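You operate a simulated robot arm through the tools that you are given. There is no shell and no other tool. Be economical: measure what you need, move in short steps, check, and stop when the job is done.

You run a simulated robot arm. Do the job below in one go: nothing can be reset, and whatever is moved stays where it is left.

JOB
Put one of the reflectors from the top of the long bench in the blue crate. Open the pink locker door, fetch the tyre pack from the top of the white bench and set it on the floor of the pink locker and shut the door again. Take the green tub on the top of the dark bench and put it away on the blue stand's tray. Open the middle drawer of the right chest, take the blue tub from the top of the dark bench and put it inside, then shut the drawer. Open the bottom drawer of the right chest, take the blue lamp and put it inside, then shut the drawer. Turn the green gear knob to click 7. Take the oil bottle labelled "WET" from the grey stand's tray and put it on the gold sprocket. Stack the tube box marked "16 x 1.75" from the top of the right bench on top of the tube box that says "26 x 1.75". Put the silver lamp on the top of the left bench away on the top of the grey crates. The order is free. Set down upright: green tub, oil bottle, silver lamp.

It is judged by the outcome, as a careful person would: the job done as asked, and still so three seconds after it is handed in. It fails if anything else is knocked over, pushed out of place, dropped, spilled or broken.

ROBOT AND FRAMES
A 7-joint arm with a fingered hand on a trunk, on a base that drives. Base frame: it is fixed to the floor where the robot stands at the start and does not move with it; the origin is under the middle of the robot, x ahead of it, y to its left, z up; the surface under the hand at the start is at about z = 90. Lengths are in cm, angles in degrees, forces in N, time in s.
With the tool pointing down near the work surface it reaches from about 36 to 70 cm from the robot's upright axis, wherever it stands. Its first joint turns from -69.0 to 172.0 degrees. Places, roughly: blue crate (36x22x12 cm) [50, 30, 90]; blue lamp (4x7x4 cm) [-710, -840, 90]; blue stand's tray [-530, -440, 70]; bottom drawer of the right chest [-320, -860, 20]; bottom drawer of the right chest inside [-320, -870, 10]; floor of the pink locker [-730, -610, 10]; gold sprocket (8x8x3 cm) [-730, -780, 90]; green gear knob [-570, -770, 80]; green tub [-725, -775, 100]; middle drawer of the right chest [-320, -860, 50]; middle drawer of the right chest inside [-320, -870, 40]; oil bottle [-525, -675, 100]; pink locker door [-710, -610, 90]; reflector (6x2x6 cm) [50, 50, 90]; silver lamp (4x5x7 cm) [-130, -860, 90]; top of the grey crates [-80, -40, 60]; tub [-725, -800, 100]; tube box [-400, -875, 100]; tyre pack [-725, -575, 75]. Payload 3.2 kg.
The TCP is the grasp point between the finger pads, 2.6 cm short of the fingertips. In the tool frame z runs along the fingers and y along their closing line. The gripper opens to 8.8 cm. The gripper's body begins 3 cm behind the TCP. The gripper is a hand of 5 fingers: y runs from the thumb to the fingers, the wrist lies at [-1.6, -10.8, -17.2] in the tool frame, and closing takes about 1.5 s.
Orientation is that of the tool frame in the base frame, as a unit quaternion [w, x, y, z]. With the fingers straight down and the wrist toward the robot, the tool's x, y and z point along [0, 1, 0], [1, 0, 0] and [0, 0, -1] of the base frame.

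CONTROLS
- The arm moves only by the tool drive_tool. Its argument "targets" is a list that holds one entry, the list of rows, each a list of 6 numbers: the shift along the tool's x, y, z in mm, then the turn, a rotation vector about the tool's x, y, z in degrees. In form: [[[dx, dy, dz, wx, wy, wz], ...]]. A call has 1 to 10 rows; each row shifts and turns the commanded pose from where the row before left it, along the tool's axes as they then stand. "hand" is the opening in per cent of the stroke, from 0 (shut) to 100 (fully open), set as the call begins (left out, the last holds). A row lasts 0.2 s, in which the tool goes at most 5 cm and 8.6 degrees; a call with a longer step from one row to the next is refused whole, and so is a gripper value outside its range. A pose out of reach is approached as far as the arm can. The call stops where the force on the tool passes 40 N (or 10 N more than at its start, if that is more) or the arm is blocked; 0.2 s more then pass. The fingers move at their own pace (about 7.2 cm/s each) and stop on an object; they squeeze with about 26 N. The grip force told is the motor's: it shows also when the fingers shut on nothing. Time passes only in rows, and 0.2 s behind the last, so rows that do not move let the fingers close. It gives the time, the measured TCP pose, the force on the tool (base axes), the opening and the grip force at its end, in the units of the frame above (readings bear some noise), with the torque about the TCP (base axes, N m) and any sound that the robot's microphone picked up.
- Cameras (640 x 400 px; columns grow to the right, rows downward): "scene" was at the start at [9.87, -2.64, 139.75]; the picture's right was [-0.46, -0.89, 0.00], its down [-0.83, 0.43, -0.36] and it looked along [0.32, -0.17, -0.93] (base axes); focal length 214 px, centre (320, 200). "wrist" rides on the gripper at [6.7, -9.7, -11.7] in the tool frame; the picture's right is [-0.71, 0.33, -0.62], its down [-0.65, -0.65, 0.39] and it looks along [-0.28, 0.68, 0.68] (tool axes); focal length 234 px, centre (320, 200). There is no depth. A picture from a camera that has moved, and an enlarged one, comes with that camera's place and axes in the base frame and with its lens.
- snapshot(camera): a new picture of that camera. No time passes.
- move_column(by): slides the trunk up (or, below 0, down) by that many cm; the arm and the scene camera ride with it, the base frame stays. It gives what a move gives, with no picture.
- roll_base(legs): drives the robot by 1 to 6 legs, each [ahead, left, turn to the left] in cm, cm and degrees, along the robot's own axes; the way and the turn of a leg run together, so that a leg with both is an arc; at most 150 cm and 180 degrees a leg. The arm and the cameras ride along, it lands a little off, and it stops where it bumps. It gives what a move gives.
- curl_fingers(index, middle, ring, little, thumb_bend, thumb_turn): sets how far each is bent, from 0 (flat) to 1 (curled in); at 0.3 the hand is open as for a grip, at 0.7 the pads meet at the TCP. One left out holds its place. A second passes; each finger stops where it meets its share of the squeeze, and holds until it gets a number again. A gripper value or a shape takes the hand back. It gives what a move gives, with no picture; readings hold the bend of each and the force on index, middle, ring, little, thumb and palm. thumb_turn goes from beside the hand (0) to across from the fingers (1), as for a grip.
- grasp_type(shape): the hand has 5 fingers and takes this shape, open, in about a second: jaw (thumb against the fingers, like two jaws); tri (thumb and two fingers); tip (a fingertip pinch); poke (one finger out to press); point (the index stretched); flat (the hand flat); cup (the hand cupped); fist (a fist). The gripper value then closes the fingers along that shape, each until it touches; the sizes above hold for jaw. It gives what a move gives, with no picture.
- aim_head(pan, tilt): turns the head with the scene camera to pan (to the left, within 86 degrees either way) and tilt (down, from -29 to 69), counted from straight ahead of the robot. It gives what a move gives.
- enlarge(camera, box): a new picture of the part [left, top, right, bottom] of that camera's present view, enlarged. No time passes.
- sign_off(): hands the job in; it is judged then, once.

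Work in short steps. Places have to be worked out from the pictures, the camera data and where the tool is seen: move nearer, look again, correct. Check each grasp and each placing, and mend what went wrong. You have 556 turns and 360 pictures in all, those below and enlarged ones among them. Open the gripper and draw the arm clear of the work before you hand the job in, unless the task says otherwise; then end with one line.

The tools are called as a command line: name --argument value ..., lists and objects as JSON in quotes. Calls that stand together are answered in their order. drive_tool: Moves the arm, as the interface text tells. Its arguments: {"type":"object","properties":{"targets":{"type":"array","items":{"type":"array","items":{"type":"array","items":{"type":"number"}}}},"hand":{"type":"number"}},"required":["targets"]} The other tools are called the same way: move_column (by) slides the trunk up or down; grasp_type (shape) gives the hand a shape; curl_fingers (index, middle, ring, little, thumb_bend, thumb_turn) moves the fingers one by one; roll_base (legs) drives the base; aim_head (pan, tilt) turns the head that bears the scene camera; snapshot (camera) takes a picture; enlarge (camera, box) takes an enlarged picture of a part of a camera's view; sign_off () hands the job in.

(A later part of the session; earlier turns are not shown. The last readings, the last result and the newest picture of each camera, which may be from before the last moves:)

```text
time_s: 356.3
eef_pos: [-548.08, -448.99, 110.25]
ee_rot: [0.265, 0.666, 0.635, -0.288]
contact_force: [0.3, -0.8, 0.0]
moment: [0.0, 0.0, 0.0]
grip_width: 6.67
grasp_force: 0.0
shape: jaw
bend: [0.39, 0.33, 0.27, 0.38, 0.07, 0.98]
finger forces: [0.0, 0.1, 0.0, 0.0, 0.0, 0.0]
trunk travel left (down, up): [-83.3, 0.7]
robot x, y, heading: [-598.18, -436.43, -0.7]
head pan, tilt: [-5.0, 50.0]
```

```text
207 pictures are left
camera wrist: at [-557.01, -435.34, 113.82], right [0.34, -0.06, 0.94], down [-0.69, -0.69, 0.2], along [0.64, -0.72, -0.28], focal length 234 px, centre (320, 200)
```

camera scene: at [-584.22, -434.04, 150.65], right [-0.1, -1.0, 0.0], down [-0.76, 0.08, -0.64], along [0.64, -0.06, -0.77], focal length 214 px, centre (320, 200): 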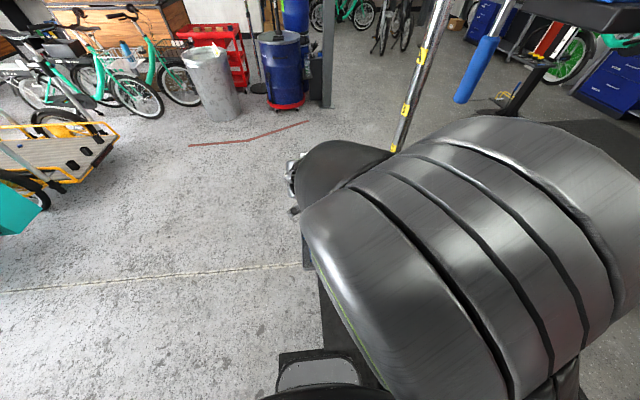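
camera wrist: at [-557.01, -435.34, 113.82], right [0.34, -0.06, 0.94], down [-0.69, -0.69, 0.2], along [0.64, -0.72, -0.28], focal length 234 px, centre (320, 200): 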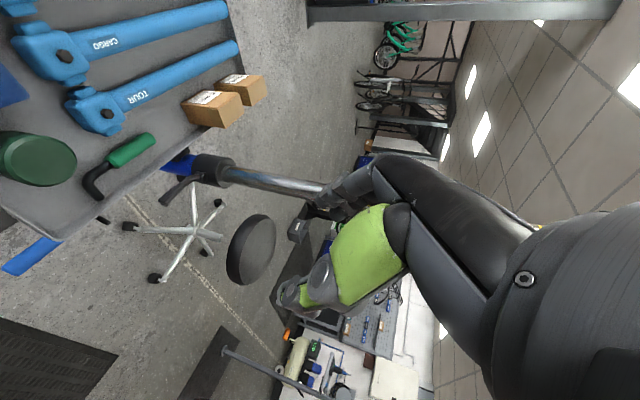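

Green tub is placed. I straighten the hand and drive round the blue stand on its north side toward the grey stand.

drive_tool --targets '[[[0, 0, -20, 0, 8, 0], [0, 0, 0, 0, 8, 0], [0, 0, 0, 0, 8, 0], [0, 0, 0, 0, 8, 0], [0, 0, 0, 0, 8, 0], [0, 0, 0, 0, 8, 0], [0, 0, 0, 0, 0, 0]]]' --hand 100

roll_base --legs '[[-14, 0, 0], [0, 76, 0], [150, 0, 0], [24, 0, 0]]'

aim_head --pan -70 --tilt 20

snapshot --camera "scene"

```text
time_s: 357.9
eef_pos: [-547.98, -447.54, 111.85]
ee_rot: [-0.016, 0.726, 0.688, 0.009]
contact_force: [0.8, 0.1, 0.4]
moment: [0.0, 0.02, -0.02]
grip_width: 8.78
grasp_force: 0.0
shape: jaw
bend: [0.3, 0.3, 0.3, 0.3, 0.3, 0.97]
finger forces: [0.0, 0.0, 0.1, 0.0, 0.0, 0.1]
trunk travel left (down, up): [-83.3, 0.7]
robot x, y, heading: [-597.96, -436.5, -0.8]
head pan, tilt: [-5.0, 50.0]
```

```text
time_s: 371.3
eef_pos: [-387.25, -377.07, 111.88]
ee_rot: [-0.017, 0.729, 0.685, 0.008]
contact_force: [-0.3, -0.8, -0.6]
moment: [0.01, -0.04, 0.0]
grip_width: 8.77
grasp_force: 0.2
shape: jaw
bend: [0.3, 0.3, 0.3, 0.3, 0.3, 0.97]
finger forces: [0.1, 0.0, 0.1, 0.0, 0.0, 0.1]
trunk travel left (down, up): [-83.3, 0.7]
robot x, y, heading: [-437.36, -365.49, -1.1]
head pan, tilt: [-5.0, 50.0]
```

```text
time_s: 372.7
eef_pos: [-387.18, -377.07, 111.71]
ee_rot: [-0.017, 0.728, 0.685, 0.009]
contact_force: [0.4, 0.2, 0.0]
moment: [0.03, 0.0, -0.02]
grip_width: 8.77
grasp_force: 0.0
shape: jaw
bend: [0.3, 0.3, 0.3, 0.3, 0.3, 0.97]
finger forces: [0.0, 0.1, 0.0, 0.0, 0.0, 0.1]
trunk travel left (down, up): [-83.3, 0.7]
robot x, y, heading: [-437.52, -365.18, -0.9]
head pan, tilt: [-70.0, 20.0]
```

```text
206 pictures are left
camera scene: at [-429.45, -374.42, 154.8], right [-0.95, -0.32, 0.0], down [-0.11, 0.32, -0.94], along [0.3, -0.89, -0.34], focal length 214 px, centre (320, 200)
```

scene: 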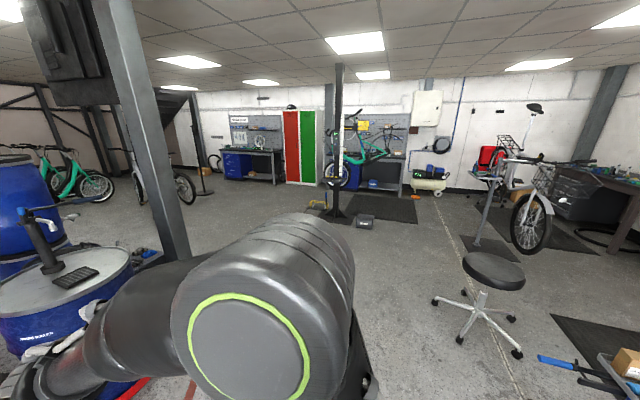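

Clear lane southwards. I drive 2.6 m toward -y and look at the grey stand.

roll_base --legs '[[0, -150, 0], [0, -130, 0], [0, 0, -140]]'

aim_head --pan -30 --tilt 30

snapshot --camera "scene"

```text
time_s: 391.8
eef_pos: [-485.64, -666.62, 111.86]
ee_rot: [0.003, 0.899, -0.437, 0.018]
contact_force: [-0.6, 0.0, 0.2]
moment: [-0.01, 0.0, 0.02]
grip_width: 8.8
grasp_force: 0.2
shape: jaw
bend: [0.3, 0.3, 0.3, 0.3, 0.3, 0.97]
finger forces: [0.0, 0.1, 0.0, 0.0, 0.1, 0.1]
trunk travel left (down, up): [-83.3, 0.7]
robot x, y, heading: [-440.62, -641.89, -139.6]
head pan, tilt: [-70.0, 20.0]
```

```text
time_s: 392.9
eef_pos: [-485.69, -666.67, 111.85]
ee_rot: [0.001, 0.9, -0.436, 0.019]
contact_force: [0.3, 0.7, 0.4]
moment: [0.04, 0.0, 0.0]
grip_width: 8.79
grasp_force: 0.1
shape: jaw
bend: [0.3, 0.3, 0.3, 0.3, 0.3, 0.97]
finger forces: [0.1, 0.0, 0.0, 0.0, 0.0, 0.0]
trunk travel left (down, up): [-83.3, 0.7]
robot x, y, heading: [-440.51, -641.97, -139.3]
head pan, tilt: [-30.0, 30.0]
```

```text
205 pictures are left
camera scene: at [-453.36, -646.93, 153.2], right [-0.18, 0.98, 0.0], down [0.49, 0.09, -0.87], along [-0.85, -0.16, -0.5], focal length 214 px, centre (320, 200)
```

scene: 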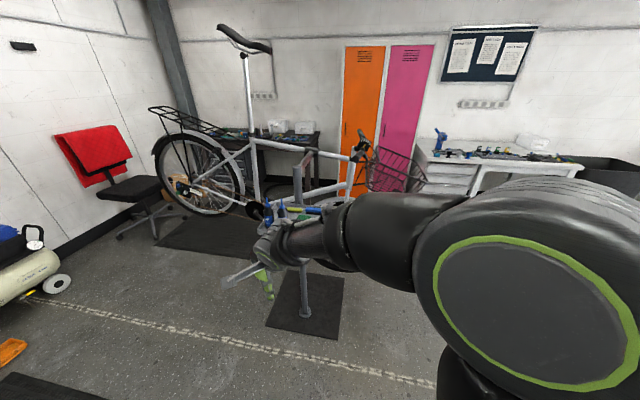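

roll_base --legs '[[0, 0, -40]]'

aim_head --pan 20 --tilt 30

snapshot --camera "scene"

```text
time_s: 395.1
eef_pos: [-491.09, -632.24, 111.89]
ee_rot: [-0.009, -0.697, 0.717, -0.017]
contact_force: [0.3, -0.8, 0.8]
moment: [0.04, -0.01, 0.02]
grip_width: 8.77
grasp_force: 0.1
shape: jaw
bend: [0.3, 0.3, 0.3, 0.3, 0.3, 0.97]
finger forces: [0.0, 0.0, 0.0, 0.0, 0.0, 0.1]
trunk travel left (down, up): [-83.3, 0.7]
robot x, y, heading: [-440.61, -642.22, -179.2]
head pan, tilt: [-30.0, 30.0]
```

```text
time_s: 396.3
eef_pos: [-491.08, -632.11, 111.86]
ee_rot: [-0.008, -0.698, 0.716, -0.017]
contact_force: [-0.6, -0.1, 0.3]
moment: [-0.01, -0.02, -0.04]
grip_width: 8.78
grasp_force: 0.1
shape: jaw
bend: [0.3, 0.3, 0.3, 0.3, 0.3, 0.97]
finger forces: [0.0, 0.0, 0.0, 0.1, 0.0, 0.0]
trunk travel left (down, up): [-83.3, 0.7]
robot x, y, heading: [-440.24, -642.0, -178.9]
head pan, tilt: [20.0, 30.0]
```

```text
204 pictures are left
camera scene: at [-454.11, -645.33, 153.2], right [-0.36, 0.93, 0.0], down [0.47, 0.18, -0.87], along [-0.81, -0.31, -0.5], focal length 214 px, centre (320, 200)
```

scene: 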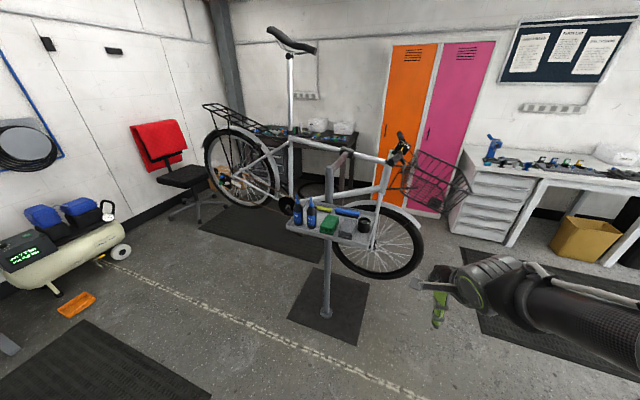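

enlarge --camera "scene" --box '[270, 170, 400, 260]'

```text
4.44 times, centred on (335, 215) of scene
camera zoom: at [-454.11, -645.33, 153.2], right [-0.36, 0.93, 0.0], down [0.47, 0.18, -0.87], along [-0.81, -0.31, -0.5], focal length 953 px, centre (253, 133)
```

zoom: 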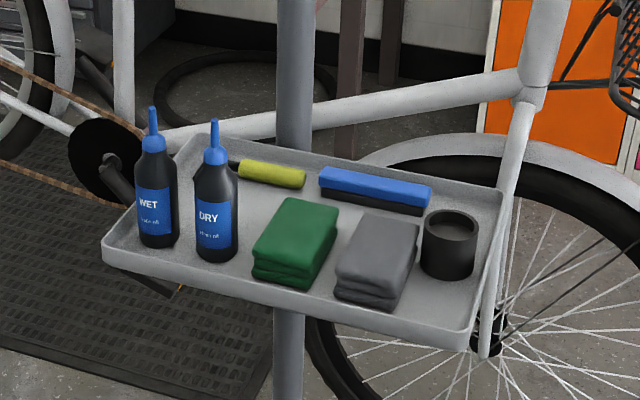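

WET is the left bottle, DRY right beside it. I choose the three-finger shape, raise the hand, and approach for a wrist view.

grasp_type --shape "tri"

drive_tool --targets '[[[0, 0, -40, 0, 0, 0], [0, 0, -40, 0, 0, 0], [0, 0, -30, 0, 0, 0], [0, 0, 0, 0, 0, 0]]]'

roll_base --legs '[[0, 50, 0], [12, 0, 0]]'

snapshot --camera "wrist"

snapshot --camera "scene"

```text
time_s: 397.2
eef_pos: [-491.15, -632.15, 111.81]
ee_rot: [-0.009, -0.698, 0.716, -0.018]
contact_force: [-0.7, -0.2, -0.7]
moment: [-0.01, -0.03, 0.01]
grip_width: 8.78
grasp_force: 0.0
shape: tri
bend: [0.3, 0.3, 0.99, 0.99, 0.3, 0.97]
finger forces: [0.1, 0.0, 0.1, 0.0, 0.0, 0.0]
trunk travel left (down, up): [-83.3, 0.7]
robot x, y, heading: [-440.75, -641.83, -179.0]
head pan, tilt: [20.0, 30.0]
```

```text
time_s: 398.2
eef_pos: [-491.23, -631.83, 122.83]
ee_rot: [-0.008, -0.698, 0.716, -0.016]
contact_force: [0.4, 0.4, 0.0]
moment: [-0.02, 0.02, -0.03]
grip_width: 8.77
grasp_force: 0.1
shape: tri
bend: [0.3, 0.3, 0.99, 0.99, 0.3, 0.97]
finger forces: [0.1, 0.1, 0.1, 0.0, 0.0, 0.1]
trunk travel left (down, up): [-83.3, 0.7]
robot x, y, heading: [-440.29, -641.89, -179.0]
head pan, tilt: [20.0, 30.0]
```

```text
time_s: 402.0
eef_pos: [-502.37, -682.39, 122.8]
ee_rot: [-0.009, -0.697, 0.717, -0.016]
contact_force: [0.7, 0.0, 0.3]
moment: [0.0, 0.0, 0.0]
grip_width: 8.8
grasp_force: 0.1
shape: tri
bend: [0.3, 0.3, 0.99, 0.99, 0.3, 0.97]
finger forces: [0.0, 0.0, 0.0, 0.1, 0.1, 0.1]
trunk travel left (down, up): [-83.3, 0.7]
robot x, y, heading: [-452.05, -693.12, -179.2]
head pan, tilt: [20.0, 30.0]
```

```text
202 pictures are left
camera wrist: at [-493.02, -688.8, 134.83], right [-0.32, 0.74, 0.6], down [0.68, 0.62, -0.4], along [-0.67, 0.27, -0.69], focal length 234 px, centre (320, 200)
```

wrist: 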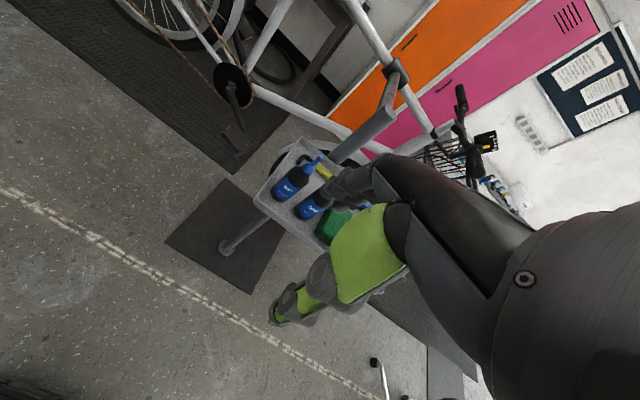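

```text
201 pictures are left
camera scene: at [-465.38, -696.05, 153.21], right [-0.35, 0.94, 0.0], down [0.47, 0.18, -0.87], along [-0.81, -0.31, -0.5], focal length 214 px, centre (320, 200)
```

scene: 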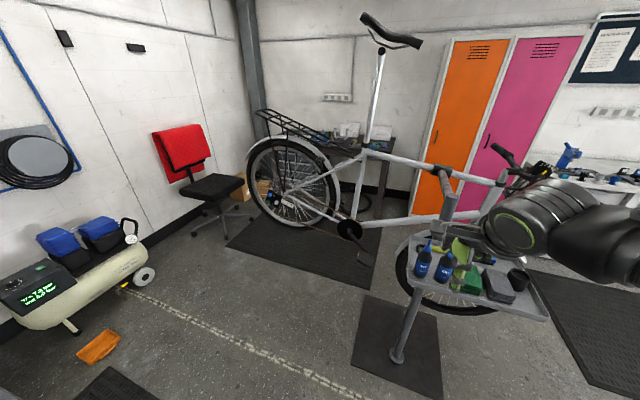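

enlarge --camera "wrist" --box '[240, 120, 380, 260]'

enlarge --camera "scene" --box '[390, 210, 530, 320]'

```text
2.86 times, centred on (310, 190) of wrist
camera zoom: at [-493.02, -688.8, 134.83], right [-0.32, 0.74, 0.6], down [0.68, 0.62, -0.4], along [-0.67, 0.27, -0.69], focal length 669 px, centre (349, 229)
```

zoom: 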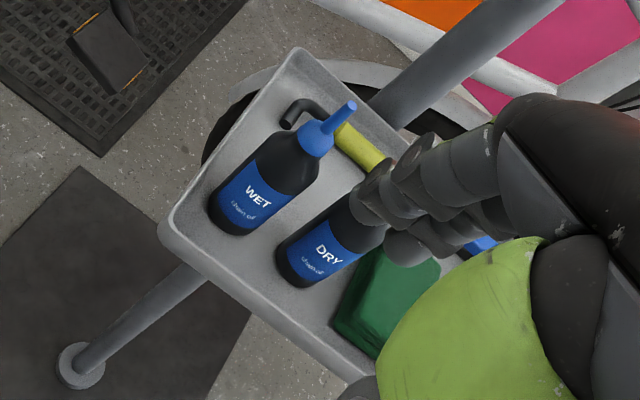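

```text
3.64 times, centred on (460, 265) of scene
camera zoom: at [-465.38, -696.05, 153.21], right [-0.35, 0.94, 0.0], down [0.47, 0.18, -0.87], along [-0.81, -0.31, -0.5], focal length 780 px, centre (-189, -36)
```

zoom: 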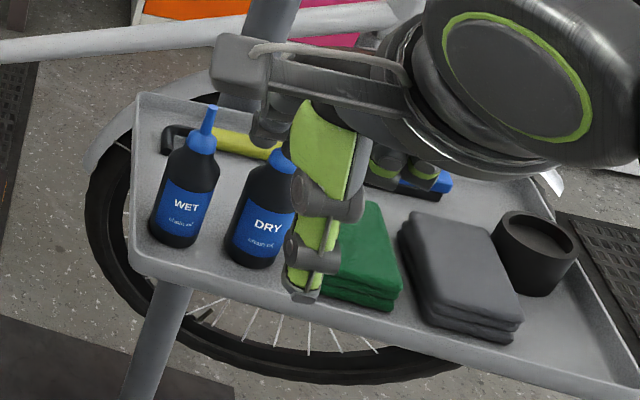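

WET bottle ≈[-531.3,-680.8], tray z≈86, tip z≈105. I move over it (staying above the nozzle) and check.

roll_base --legs '[[15, 0, 0]]'

snapshot --camera "wrist"

```text
time_s: 403.4
eef_pos: [-517.54, -682.79, 122.83]
ee_rot: [-0.009, -0.698, 0.716, -0.015]
contact_force: [0.3, 0.0, 0.1]
moment: [-0.01, 0.0, -0.01]
grip_width: 8.77
grasp_force: 0.1
shape: tri
bend: [0.3, 0.3, 0.99, 0.99, 0.3, 0.97]
finger forces: [0.0, 0.0, 0.0, 0.0, 0.1, 0.0]
trunk travel left (down, up): [-83.3, 0.7]
robot x, y, heading: [-467.29, -693.0, -179.0]
head pan, tilt: [20.0, 30.0]
```

```text
198 pictures are left
camera wrist: at [-508.16, -689.15, 134.84], right [-0.32, 0.74, 0.6], down [0.67, 0.62, -0.4], along [-0.67, 0.27, -0.69], focal length 234 px, centre (320, 200)
```

wrist: 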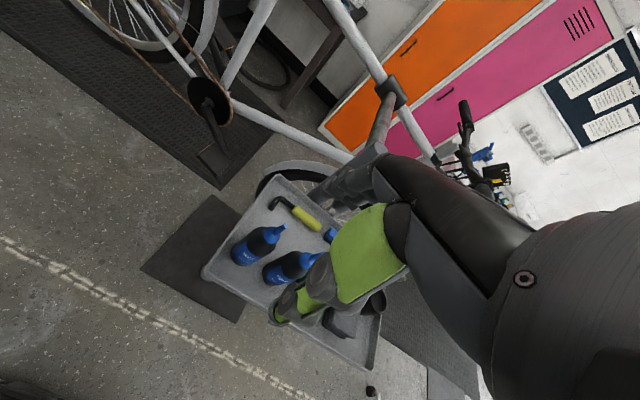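

With this longer baseline the bottle is at ≈[-524,-682.6], base z≈94.5, tip ≈111.5. I move above it and verify.

drive_tool --targets '[[[0, 33, 0, 0, 0, 0], [0, 32, 0, 0, 0, 0], [0, 0, 0, 0, 0, 0]]]'

enlarge --camera "wrist" --box '[200, 150, 420, 370]'

enlarge --camera "scene" --box '[400, 180, 580, 320]'

```text
time_s: 404.2
eef_pos: [-524.19, -682.62, 122.86]
ee_rot: [-0.009, -0.698, 0.716, -0.016]
contact_force: [0.6, 0.6, -0.3]
moment: [0.0, -0.01, -0.01]
grip_width: 8.78
grasp_force: 0.1
shape: tri
bend: [0.3, 0.3, 0.99, 0.99, 0.3, 0.97]
finger forces: [0.0, 0.0, 0.0, 0.1, 0.0, 0.0]
trunk travel left (down, up): [-83.3, 0.7]
robot x, y, heading: [-466.99, -693.01, -179.3]
head pan, tilt: [20.0, 30.0]
```

```text
1.82 times, centred on (310, 260) of wrist
camera zoom: at [-514.74, -688.97, 134.8], right [-0.32, 0.74, 0.6], down [0.67, 0.62, -0.4], along [-0.67, 0.27, -0.69], focal length 426 px, centre (338, 91)
```

zoom: 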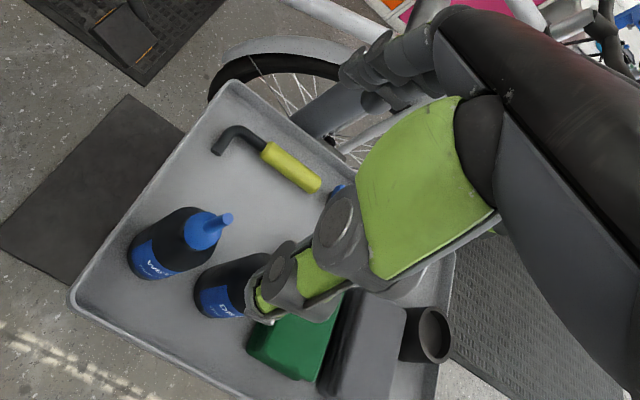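

```text
2.86 times, centred on (490, 250) of scene
camera zoom: at [-480.53, -696.24, 153.21], right [-0.36, 0.93, 0.0], down [0.47, 0.18, -0.87], along [-0.81, -0.31, -0.5], focal length 613 px, centre (-166, 57)
```

zoom: 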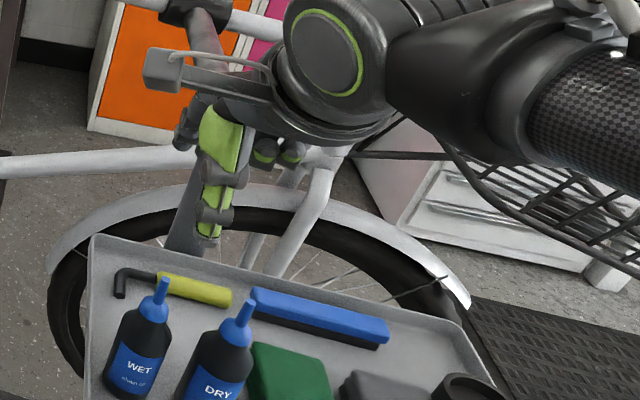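

Aligned over the bottle. To keep the curled fingers and thumb away from DRY, I yaw the hand ~48°, then check.

drive_tool --targets '[[[0, 0, 0, 0, 0, -8], [0, 0, 0, 0, 0, -8], [0, 0, 0, 0, 0, -8], [0, 0, 0, 0, 0, -8], [0, 0, 0, 0, 0, -8], [0, 0, 0, 0, 0, -8], [0, 0, 0, 0, 0, 0]]]'

snapshot --camera "wrist"

snapshot --camera "scene"

```text
time_s: 405.8
eef_pos: [-524.21, -682.71, 122.79]
ee_rot: [0.015, 0.929, -0.37, 0.01]
contact_force: [0.1, -0.7, -0.5]
moment: [-0.03, 0.0, -0.02]
grip_width: 8.77
grasp_force: 0.1
shape: tri
bend: [0.3, 0.3, 0.99, 0.99, 0.3, 0.97]
finger forces: [0.0, 0.0, 0.0, 0.1, 0.1, 0.0]
trunk travel left (down, up): [-83.3, 0.7]
robot x, y, heading: [-466.93, -693.16, -178.9]
head pan, tilt: [20.0, 30.0]
```

```text
195 pictures are left
camera wrist: at [-512.78, -679.61, 134.41], right [-0.75, 0.27, 0.61], down [-0.02, 0.91, -0.42], along [-0.66, -0.33, -0.67], focal length 234 px, centre (320, 200)
```

wrist: 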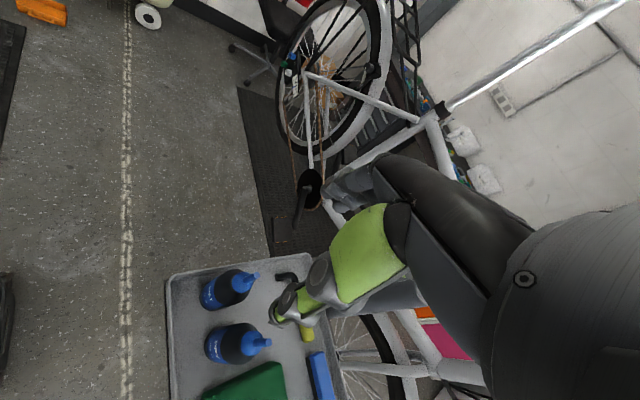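

```text
194 pictures are left
camera scene: at [-480.62, -696.32, 153.2], right [-0.36, 0.93, 0.0], down [0.47, 0.18, -0.87], along [-0.81, -0.31, -0.5], focal length 214 px, centre (320, 200)
```

scene: 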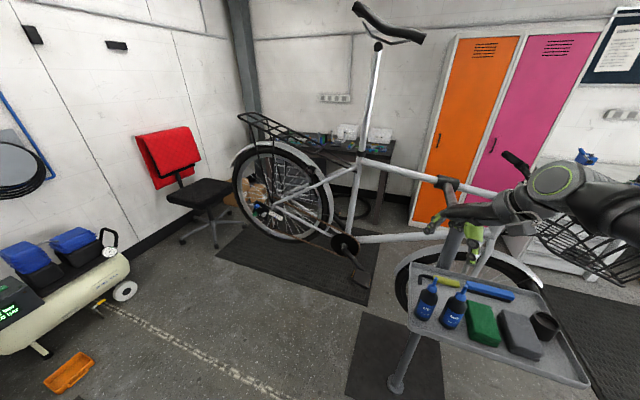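

Consistent: bottle stays under the TCP. I descend 10 cm and check.

drive_tool --targets '[[[0, 0, 30, 0, 0, 0], [0, 0, 30, 0, 0, 0], [0, 0, 30, 0, 0, 0], [0, 0, 10, 0, 0, 0], [0, 0, 0, 0, 0, 0]]]'

snapshot --camera "wrist"

enlarge --camera "scene" --box '[390, 190, 590, 350]'

```text
time_s: 407.0
eef_pos: [-524.15, -683.04, 112.67]
ee_rot: [0.014, 0.929, -0.37, 0.011]
contact_force: [-0.3, 0.2, 0.1]
moment: [0.0, 0.02, -0.03]
grip_width: 8.77
grasp_force: 0.1
shape: tri
bend: [0.3, 0.3, 0.99, 0.99, 0.3, 0.97]
finger forces: [0.0, 0.1, 0.0, 0.1, 0.1, 0.1]
trunk travel left (down, up): [-83.3, 0.7]
robot x, y, heading: [-466.93, -693.02, -179.1]
head pan, tilt: [20.0, 30.0]
```

```text
193 pictures are left
camera wrist: at [-512.69, -679.95, 124.25], right [-0.75, 0.27, 0.61], down [-0.02, 0.91, -0.42], along [-0.66, -0.33, -0.67], focal length 234 px, centre (320, 200)
```

wrist: 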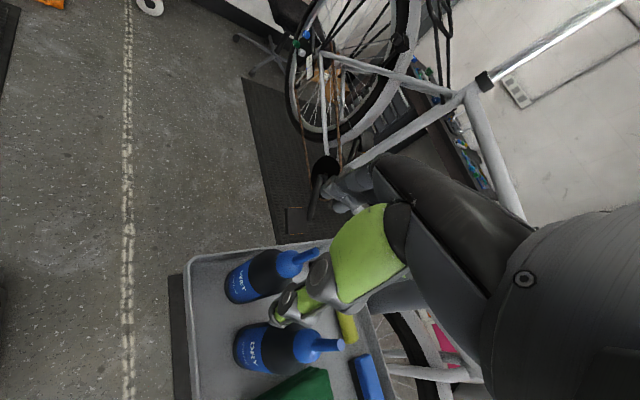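

```text
2.50 times, centred on (490, 270) of scene
camera zoom: at [-480.65, -696.32, 153.2], right [-0.36, 0.93, 0.0], down [0.47, 0.18, -0.87], along [-0.81, -0.31, -0.5], focal length 536 px, centre (-105, 25)
```

zoom: 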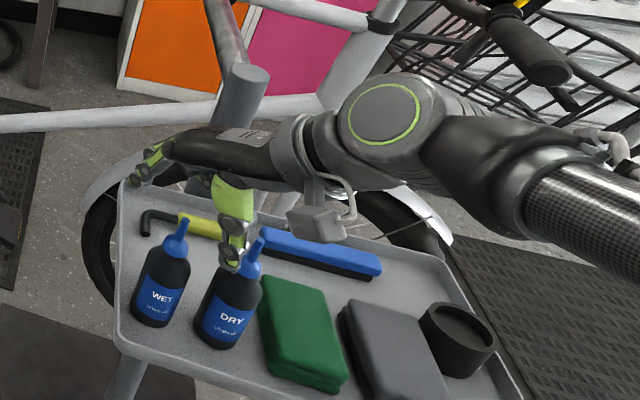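

Clearances look fine. I descend to the body height.

drive_tool --targets '[[[-5, 0, 20, 0, 0, 0], [0, 0, 20, 0, 0, 0], [0, 0, 20, 0, 0, 0], [0, 0, 15, 0, 0, 0], [0, 0, 0, 0, 0, 0]]]'

snapshot --camera "wrist"

enlarge --camera "scene" --box '[390, 190, 590, 350]'

```text
time_s: 408.2
eef_pos: [-524.29, -682.98, 105.21]
ee_rot: [0.013, 0.929, -0.371, 0.012]
contact_force: [-0.1, -0.3, 0.2]
moment: [0.01, -0.02, 0.02]
grip_width: 8.79
grasp_force: 0.0
shape: tri
bend: [0.3, 0.3, 0.99, 0.99, 0.3, 0.97]
finger forces: [0.1, 0.0, 0.0, 0.0, 0.0, 0.1]
trunk travel left (down, up): [-83.3, 0.7]
robot x, y, heading: [-467.19, -693.29, -178.9]
head pan, tilt: [20.0, 30.0]
```

```text
191 pictures are left
camera wrist: at [-512.85, -679.87, 116.93], right [-0.75, 0.27, 0.61], down [-0.02, 0.91, -0.42], along [-0.66, -0.33, -0.67], focal length 234 px, centre (320, 200)
```

wrist: 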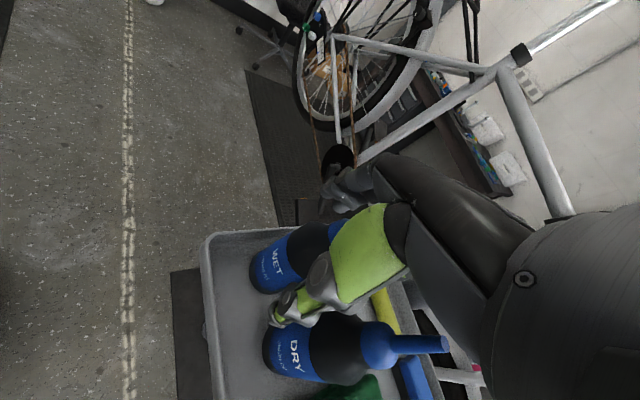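

```text
2.50 times, centred on (490, 270) of scene
camera zoom: at [-480.63, -696.32, 153.2], right [-0.36, 0.93, 0.0], down [0.47, 0.18, -0.87], along [-0.81, -0.31, -0.5], focal length 536 px, centre (-105, 25)
```

zoom: 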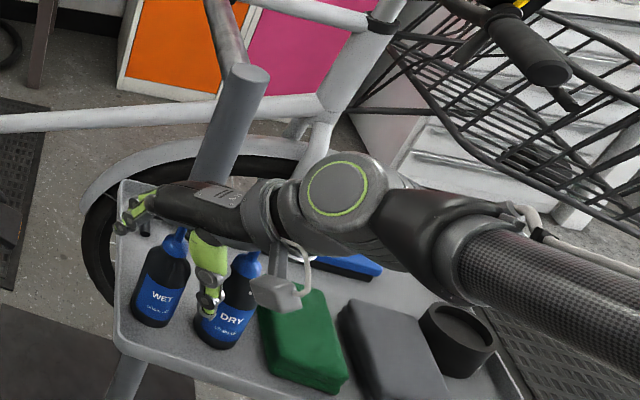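

drive_tool --targets '[[[0, 0, 12, 0, 0, 0], [0, 0, 0, 0, 0, 0]]]'

drive_tool --targets '[[[0, 0, 0, 0, 0, 0], [0, 0, 0, 0, 0, 0], [0, 0, 0, 0, 0, 0], [0, 0, 0, 0, 0, 0], [0, 0, 0, 0, 0, 0], [0, 0, 0, 0, 0, 0], [0, 0, 0, 0, 0, 0]]]' --hand 0

snapshot --camera "wrist"

enlarge --camera "scene" --box '[390, 190, 590, 350]'

```text
time_s: 408.8
eef_pos: [-524.35, -682.97, 104.33]
ee_rot: [0.017, 0.928, -0.371, 0.01]
contact_force: [-0.6, 0.5, 12.9]
moment: [0.07, -0.05, 0.03]
grip_width: 8.76
grasp_force: 0.1
shape: tri
bend: [0.3, 0.3, 0.99, 0.99, 0.3, 0.97]
finger forces: [0.1, 0.0, 0.0, 0.0, 0.0, 11.9]
trunk travel left (down, up): [-83.3, 0.7]
robot x, y, heading: [-467.21, -692.9, -178.9]
head pan, tilt: [20.0, 30.0]
```

```text
time_s: 410.4
eef_pos: [-524.16, -682.92, 104.24]
ee_rot: [0.015, 0.929, -0.37, 0.01]
contact_force: [-2.2, 0.2, 19.4]
moment: [0.06, -0.08, -0.01]
grip_width: 3.36
grasp_force: 26.2
shape: tri
bend: [0.61, 0.51, 1.0, 1.0, 0.35, 0.99]
finger forces: [11.1, 12.7, 0.0, 0.0, 22.5, 19.0]
trunk travel left (down, up): [-83.3, 0.7]
robot x, y, heading: [-467.04, -693.02, -179.2]
head pan, tilt: [20.0, 30.0]
```

```text
189 pictures are left
camera wrist: at [-512.68, -679.98, 115.86], right [-0.75, 0.27, 0.61], down [-0.02, 0.91, -0.42], along [-0.67, -0.33, -0.67], focal length 234 px, centre (320, 200)
```

wrist: 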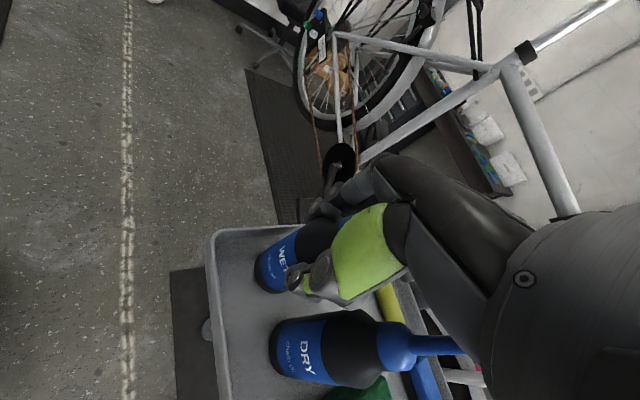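

```text
2.50 times, centred on (490, 270) of scene
camera zoom: at [-480.31, -696.41, 153.23], right [-0.36, 0.93, 0.0], down [0.47, 0.18, -0.87], along [-0.81, -0.31, -0.5], focal length 536 px, centre (-105, 25)
```

zoom: 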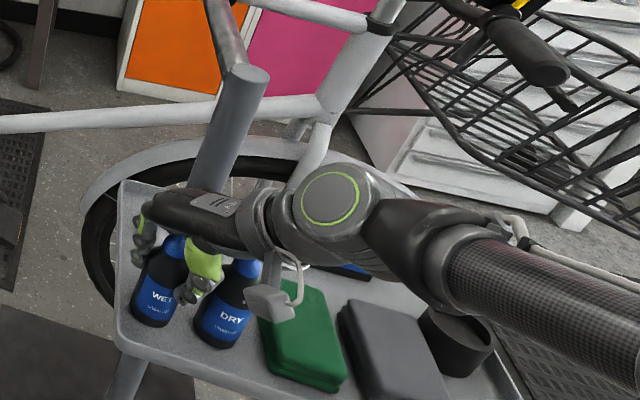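

Gripped (thumb 22 N vs index+middle), palm touching the nozzle tip. I lift straight up with the arm.

drive_tool --targets '[[[0, 0, -20, 0, 0, 0], [0, 0, -30, 0, 0, 0], [0, 0, -40, 0, 0, 0], [0, 0, -40, 0, 0, 0], [0, 0, -40, 0, 0, 0], [0, 0, -20, 0, 0, 0], [0, 0, 0, 0, 0, 0]]]'

snapshot --camera "wrist"

snapshot --camera "scene"

```text
time_s: 412.0
eef_pos: [-524.7, -682.11, 123.16]
ee_rot: [0.014, 0.929, -0.371, 0.012]
contact_force: [-0.6, 0.1, -1.1]
moment: [0.0, -0.01, -0.03]
grip_width: 3.31
grasp_force: 25.4
shape: tri
bend: [0.61, 0.51, 1.0, 1.0, 0.35, 0.99]
finger forces: [10.7, 12.2, 0.1, 0.1, 22.4, 9.9]
trunk travel left (down, up): [-83.3, 0.7]
robot x, y, heading: [-467.23, -693.22, -179.2]
head pan, tilt: [20.0, 30.0]
```

```text
187 pictures are left
camera wrist: at [-513.23, -679.07, 134.84], right [-0.75, 0.27, 0.61], down [-0.02, 0.91, -0.42], along [-0.66, -0.33, -0.67], focal length 234 px, centre (320, 200)
```

wrist: 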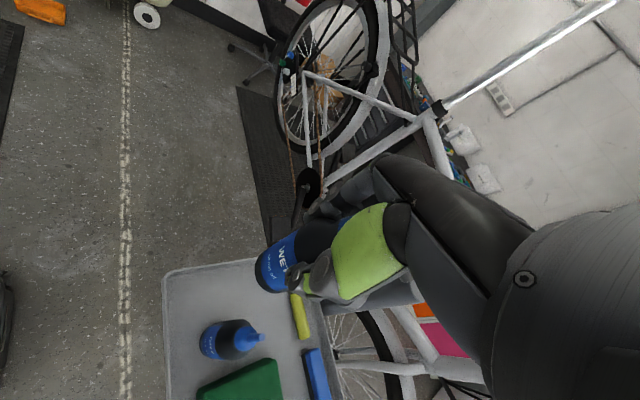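

```text
186 pictures are left
camera scene: at [-480.69, -696.29, 153.19], right [-0.36, 0.93, 0.0], down [0.47, 0.18, -0.87], along [-0.81, -0.31, -0.5], focal length 214 px, centre (320, 200)
```

scene: 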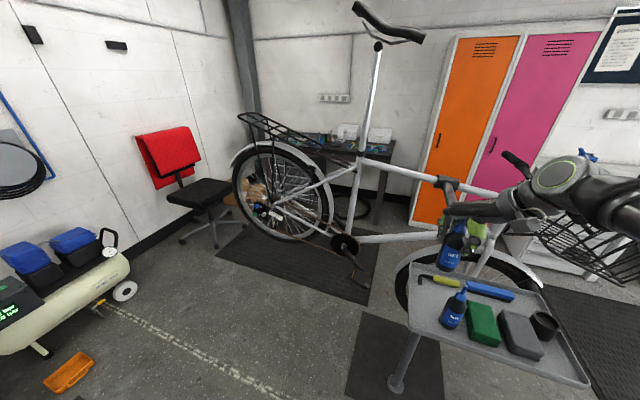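

WET is lifted cleanly. I back off a little and look south to see whether I can pass behind the bike to the dark bench.

roll_base --legs '[[-25, 0, 0], [0, 60, 0]]'

aim_head --pan 25 --tilt 30

snapshot --camera "scene"

```text
time_s: 416.8
eef_pos: [-498.48, -741.44, 123.16]
ee_rot: [0.015, 0.928, -0.372, 0.012]
contact_force: [0.3, 0.2, -1.6]
moment: [0.0, 0.02, 0.0]
grip_width: 3.35
grasp_force: 26.0
shape: tri
bend: [0.61, 0.51, 1.0, 1.0, 0.35, 0.99]
finger forces: [10.7, 12.1, 0.1, 0.0, 22.3, 9.9]
trunk travel left (down, up): [-83.3, 0.7]
robot x, y, heading: [-440.93, -752.49, -179.2]
head pan, tilt: [20.0, 30.0]
```

```text
time_s: 417.5
eef_pos: [-498.45, -741.54, 123.11]
ee_rot: [0.014, 0.928, -0.371, 0.011]
contact_force: [0.2, -0.3, -1.7]
moment: [0.02, 0.0, -0.01]
grip_width: 3.32
grasp_force: 26.0
shape: tri
bend: [0.61, 0.51, 1.0, 1.0, 0.35, 0.99]
finger forces: [10.7, 12.1, 0.0, 0.1, 22.3, 9.9]
trunk travel left (down, up): [-83.3, 0.7]
robot x, y, heading: [-441.0, -752.73, -179.1]
head pan, tilt: [25.0, 30.0]
```

```text
185 pictures are left
camera scene: at [-454.25, -756.6, 153.19], right [-0.43, 0.9, 0.0], down [0.45, 0.22, -0.87], along [-0.78, -0.37, -0.5], focal length 214 px, centre (320, 200)
```

scene: 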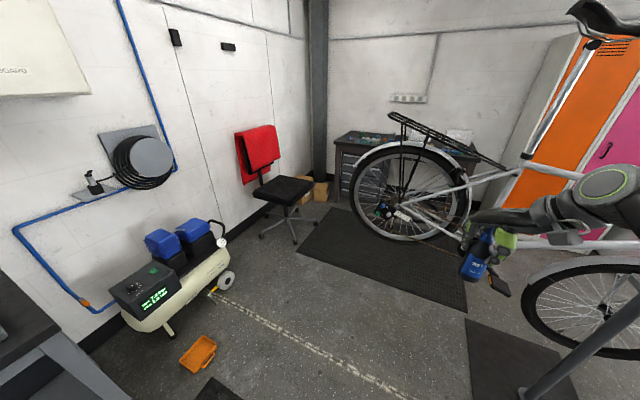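

The knob is on this bike's rear (reachable from here later). With the bottle I take the known northern way round to the dark bench; arm retracted a bit first.

drive_tool --targets '[[[25, -24, 0, 0, 0, 0], [25, -24, 0, 0, 0, 0], [0, 0, 0, 0, 0, 0]]]'

roll_base --legs '[[0, -150, 0], [0, -150, 0], [0, -88, 0], [150, 0, 0], [48, 0, 0]]'

snapshot --camera "wrist"

snapshot --camera "scene"

```text
time_s: 418.3
eef_pos: [-491.6, -741.6, 123.2]
ee_rot: [0.014, 0.928, -0.372, 0.012]
contact_force: [-0.8, -0.2, -1.2]
moment: [-0.02, -0.02, -0.01]
grip_width: 3.31
grasp_force: 26.2
shape: tri
bend: [0.61, 0.51, 1.0, 1.0, 0.35, 0.99]
finger forces: [10.5, 12.2, 0.0, 0.0, 22.2, 9.8]
trunk travel left (down, up): [-83.3, 0.7]
robot x, y, heading: [-440.93, -752.48, -179.3]
head pan, tilt: [25.0, 30.0]
```

```text
time_s: 446.8
eef_pos: [-696.7, -348.09, 123.23]
ee_rot: [0.014, 0.925, -0.379, 0.011]
contact_force: [0.1, 0.7, -1.6]
moment: [0.01, -0.02, 0.03]
grip_width: 3.36
grasp_force: 26.0
shape: tri
bend: [0.61, 0.51, 1.0, 1.0, 0.35, 0.99]
finger forces: [10.5, 12.1, 0.1, 0.0, 22.2, 9.3]
trunk travel left (down, up): [-83.3, 0.7]
robot x, y, heading: [-646.29, -359.86, 179.8]
head pan, tilt: [25.0, 30.0]
```

```text
184 pictures are left
camera wrist: at [-685.14, -345.15, 134.93], right [-0.74, 0.28, 0.61], down [0.0, 0.91, -0.42], along [-0.67, -0.31, -0.67], focal length 234 px, centre (320, 200)
```

wrist: 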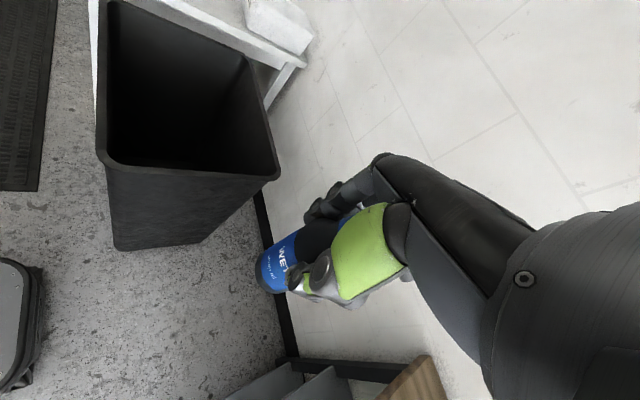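

```text
183 pictures are left
camera scene: at [-659.61, -363.57, 153.2], right [-0.42, 0.91, 0.0], down [0.45, 0.21, -0.87], along [-0.79, -0.36, -0.5], focal length 214 px, centre (320, 200)
```

scene: 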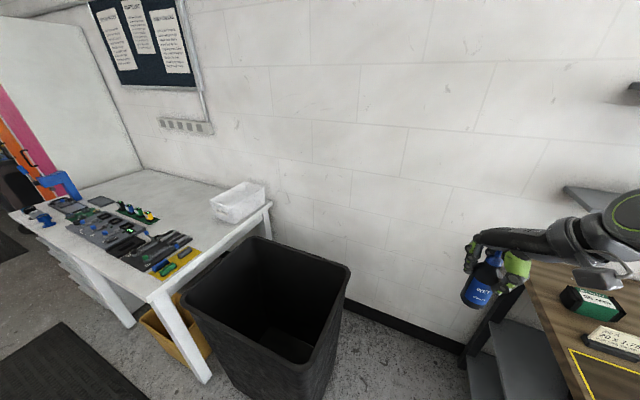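

Bottle is upright in the hand. Now south along the benches to the dark bench, slightly further out.

roll_base --legs '[[-4, 0, 0], [0, 150, 0], [0, 150, 0], [0, 128, 0]]'

snapshot --camera "wrist"

snapshot --camera "scene"

```text
time_s: 467.8
eef_pos: [-693.27, -776.81, 123.25]
ee_rot: [0.014, 0.927, -0.375, 0.012]
contact_force: [0.1, 0.1, -0.7]
moment: [-0.04, -0.03, 0.01]
grip_width: 3.31
grasp_force: 25.8
shape: tri
bend: [0.61, 0.51, 1.0, 1.0, 0.35, 0.99]
finger forces: [10.6, 12.1, 0.1, 0.1, 22.1, 9.1]
trunk travel left (down, up): [-83.3, 0.7]
robot x, y, heading: [-642.64, -787.97, -179.4]
head pan, tilt: [25.0, 30.0]
```

```text
182 pictures are left
camera wrist: at [-681.78, -773.79, 134.91], right [-0.75, 0.27, 0.61], down [-0.01, 0.91, -0.42], along [-0.67, -0.32, -0.67], focal length 234 px, centre (320, 200)
```

wrist: 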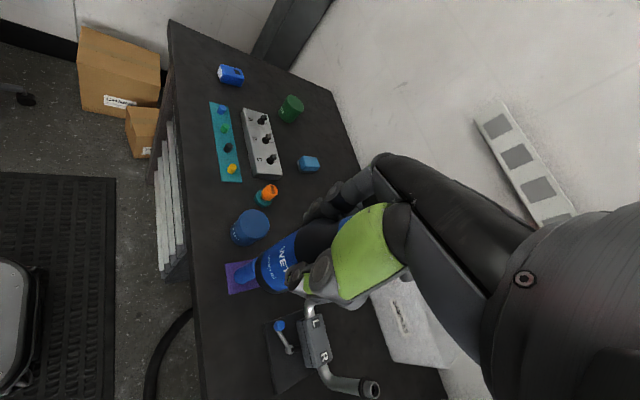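

```text
181 pictures are left
camera scene: at [-656.05, -791.92, 153.19], right [-0.43, 0.9, 0.0], down [0.45, 0.21, -0.87], along [-0.78, -0.37, -0.5], focal length 214 px, centre (320, 200)
```

scene: 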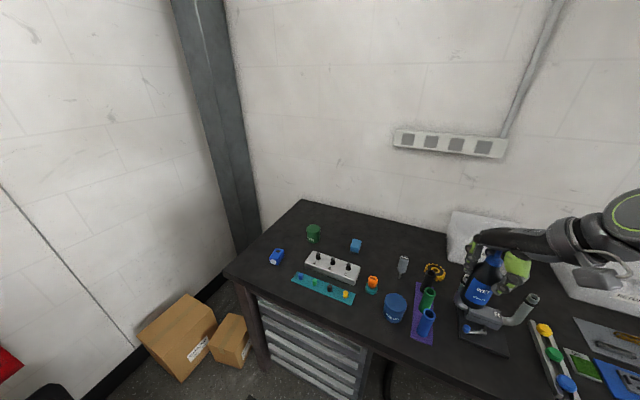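

Sprocket centre triangulates to [-727.7,-776.5], top z≈87.8. I bring the bottle above it.

roll_base --legs '[[22, 0, 0]]'

drive_tool --targets '[[[-30, 29, 0, 0, 0, 0], [-30, 29, 0, 0, 0, 0], [-29, 28, 0, 0, 0, 0], [0, 0, 0, 0, 0, 0]]]'

snapshot --camera "wrist"

enlarge --camera "scene" --box '[360, 180, 560, 340]'

```text
time_s: 469.5
eef_pos: [-715.58, -777.07, 123.33]
ee_rot: [0.015, 0.928, -0.373, 0.011]
contact_force: [0.8, 0.3, -0.3]
moment: [0.01, -0.02, 0.01]
grip_width: 3.31
grasp_force: 26.1
shape: tri
bend: [0.61, 0.51, 1.0, 1.0, 0.35, 0.99]
finger forces: [10.5, 12.1, 0.0, 0.1, 22.1, 9.2]
trunk travel left (down, up): [-83.3, 0.7]
robot x, y, heading: [-665.39, -787.76, -179.7]
head pan, tilt: [25.0, 30.0]
```

```text
time_s: 470.5
eef_pos: [-727.9, -777.18, 123.09]
ee_rot: [0.015, 0.928, -0.373, 0.01]
contact_force: [0.7, 1.0, -1.1]
moment: [-0.01, -0.02, 0.03]
grip_width: 3.31
grasp_force: 26.0
shape: tri
bend: [0.61, 0.51, 1.0, 1.0, 0.35, 0.99]
finger forces: [10.2, 12.1, 0.0, 0.0, 21.9, 8.5]
trunk travel left (down, up): [-83.3, 0.7]
robot x, y, heading: [-664.95, -787.84, -179.7]
head pan, tilt: [25.0, 30.0]
```

```text
180 pictures are left
camera wrist: at [-716.4, -774.15, 134.81], right [-0.75, 0.27, 0.61], down [-0.01, 0.91, -0.42], along [-0.67, -0.32, -0.67], focal length 234 px, centre (320, 200)
```

wrist: 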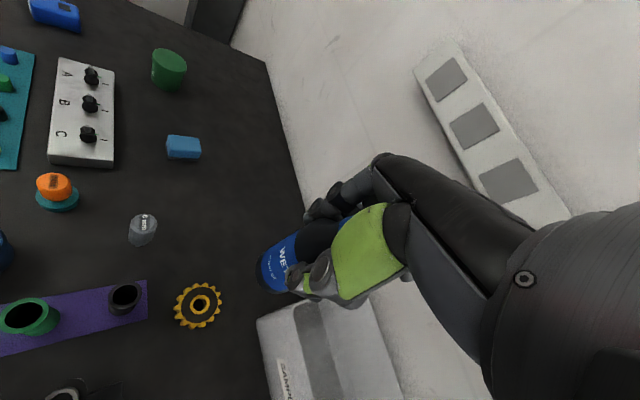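

```text
2.50 times, centred on (460, 260) of scene
camera zoom: at [-678.17, -792.09, 153.21], right [-0.43, 0.9, 0.0], down [0.45, 0.21, -0.87], along [-0.78, -0.37, -0.5], focal length 536 px, centre (-30, 50)
```

zoom: 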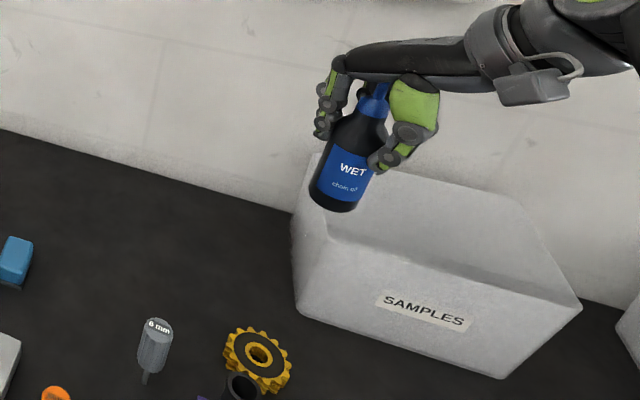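

Aligned: sprocket is right below, bottle upright. I lower with the arm in stages.

drive_tool --targets '[[[0, -5, 40, 0, 0, 0], [0, 0, 40, 0, 0, 0], [0, 0, 40, 0, 0, 0], [0, 0, 40, 0, 0, 0], [0, 0, 30, 0, 0, 0], [0, 0, 0, 0, 0, 0]]]'

snapshot --camera "wrist"

enlarge --camera "scene" --box '[360, 180, 560, 340]'

```text
time_s: 471.9
eef_pos: [-727.34, -777.26, 104.08]
ee_rot: [0.014, 0.928, -0.373, 0.011]
contact_force: [0.4, 0.4, -1.5]
moment: [-0.02, 0.0, -0.01]
grip_width: 3.29
grasp_force: 26.2
shape: tri
bend: [0.61, 0.51, 1.0, 1.0, 0.35, 0.99]
finger forces: [10.1, 12.1, 0.1, 0.1, 21.8, 8.2]
trunk travel left (down, up): [-83.3, 0.7]
robot x, y, heading: [-665.04, -788.14, -179.5]
head pan, tilt: [25.0, 30.0]
```

```text
178 pictures are left
camera wrist: at [-715.99, -774.35, 115.71], right [-0.75, 0.27, 0.61], down [-0.01, 0.91, -0.42], along [-0.67, -0.32, -0.67], focal length 234 px, centre (320, 200)
```

wrist: 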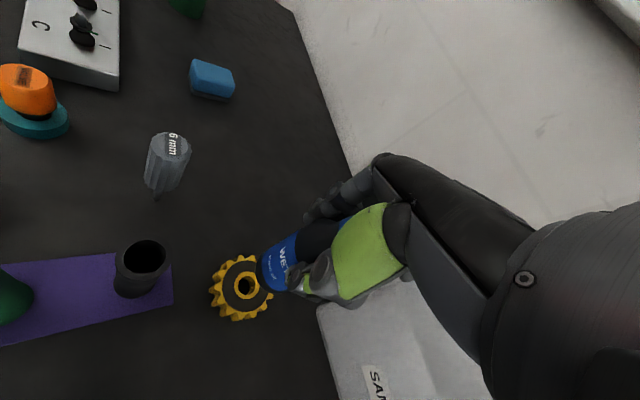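

```text
2.50 times, centred on (460, 260) of scene
camera zoom: at [-678.31, -792.15, 153.2], right [-0.43, 0.9, 0.0], down [0.45, 0.22, -0.87], along [-0.78, -0.37, -0.5], focal length 536 px, centre (-30, 50)
```

zoom: 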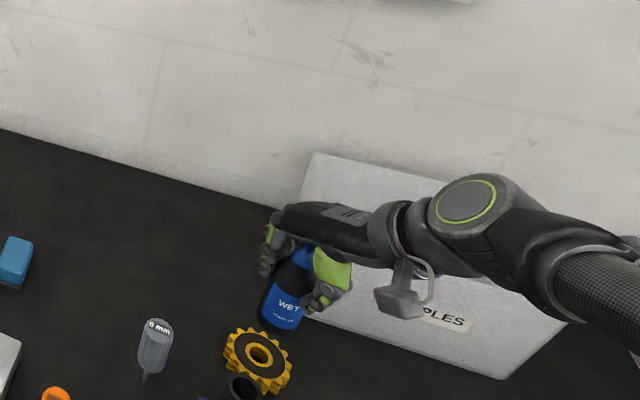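

drive_tool --targets '[[[-6, -6, 15, 0, 0, 0], [0, 0, 20, 0, 0, 0], [0, 0, 0, 0, 0, 0]]]'

snapshot --camera "wrist"

enlarge --camera "scene" --box '[380, 220, 540, 340]'

```text
time_s: 472.7
eef_pos: [-727.42, -776.57, 100.66]
ee_rot: [0.015, 0.927, -0.374, 0.011]
contact_force: [0.1, -0.3, -2.2]
moment: [-0.03, -0.01, 0.01]
grip_width: 3.3
grasp_force: 26.1
shape: tri
bend: [0.61, 0.51, 1.0, 1.0, 0.35, 0.99]
finger forces: [10.1, 12.1, 0.1, 0.0, 21.9, 8.1]
trunk travel left (down, up): [-83.3, 0.7]
robot x, y, heading: [-664.94, -788.38, -179.6]
head pan, tilt: [25.0, 30.0]
```

```text
176 pictures are left
camera wrist: at [-715.9, -773.57, 112.3], right [-0.75, 0.27, 0.61], down [-0.01, 0.91, -0.42], along [-0.67, -0.32, -0.67], focal length 234 px, centre (320, 200)
```

wrist: 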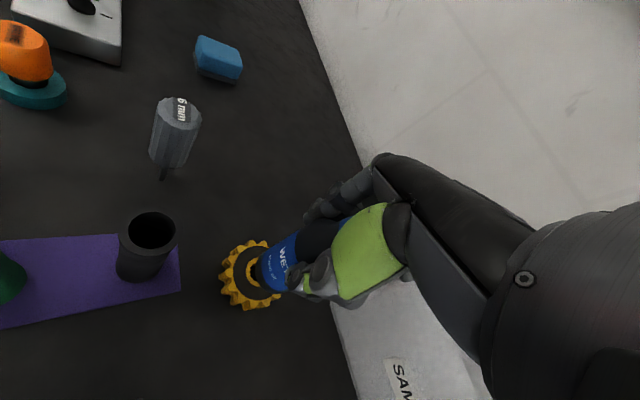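

```text
3.33 times, centred on (460, 280) of scene
camera zoom: at [-678.31, -792.14, 153.2], right [-0.43, 0.9, 0.0], down [0.45, 0.22, -0.87], along [-0.78, -0.37, -0.5], focal length 715 px, centre (-147, -67)
```

zoom: 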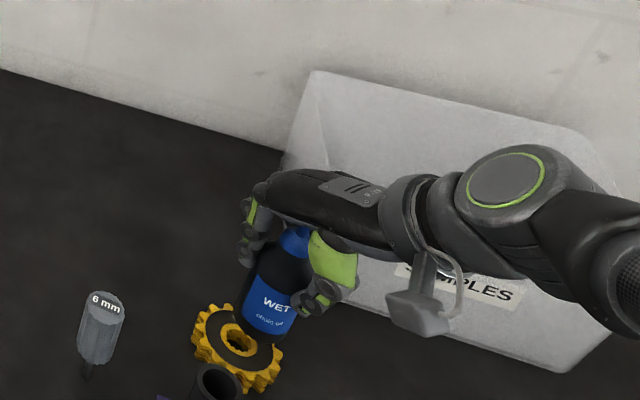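

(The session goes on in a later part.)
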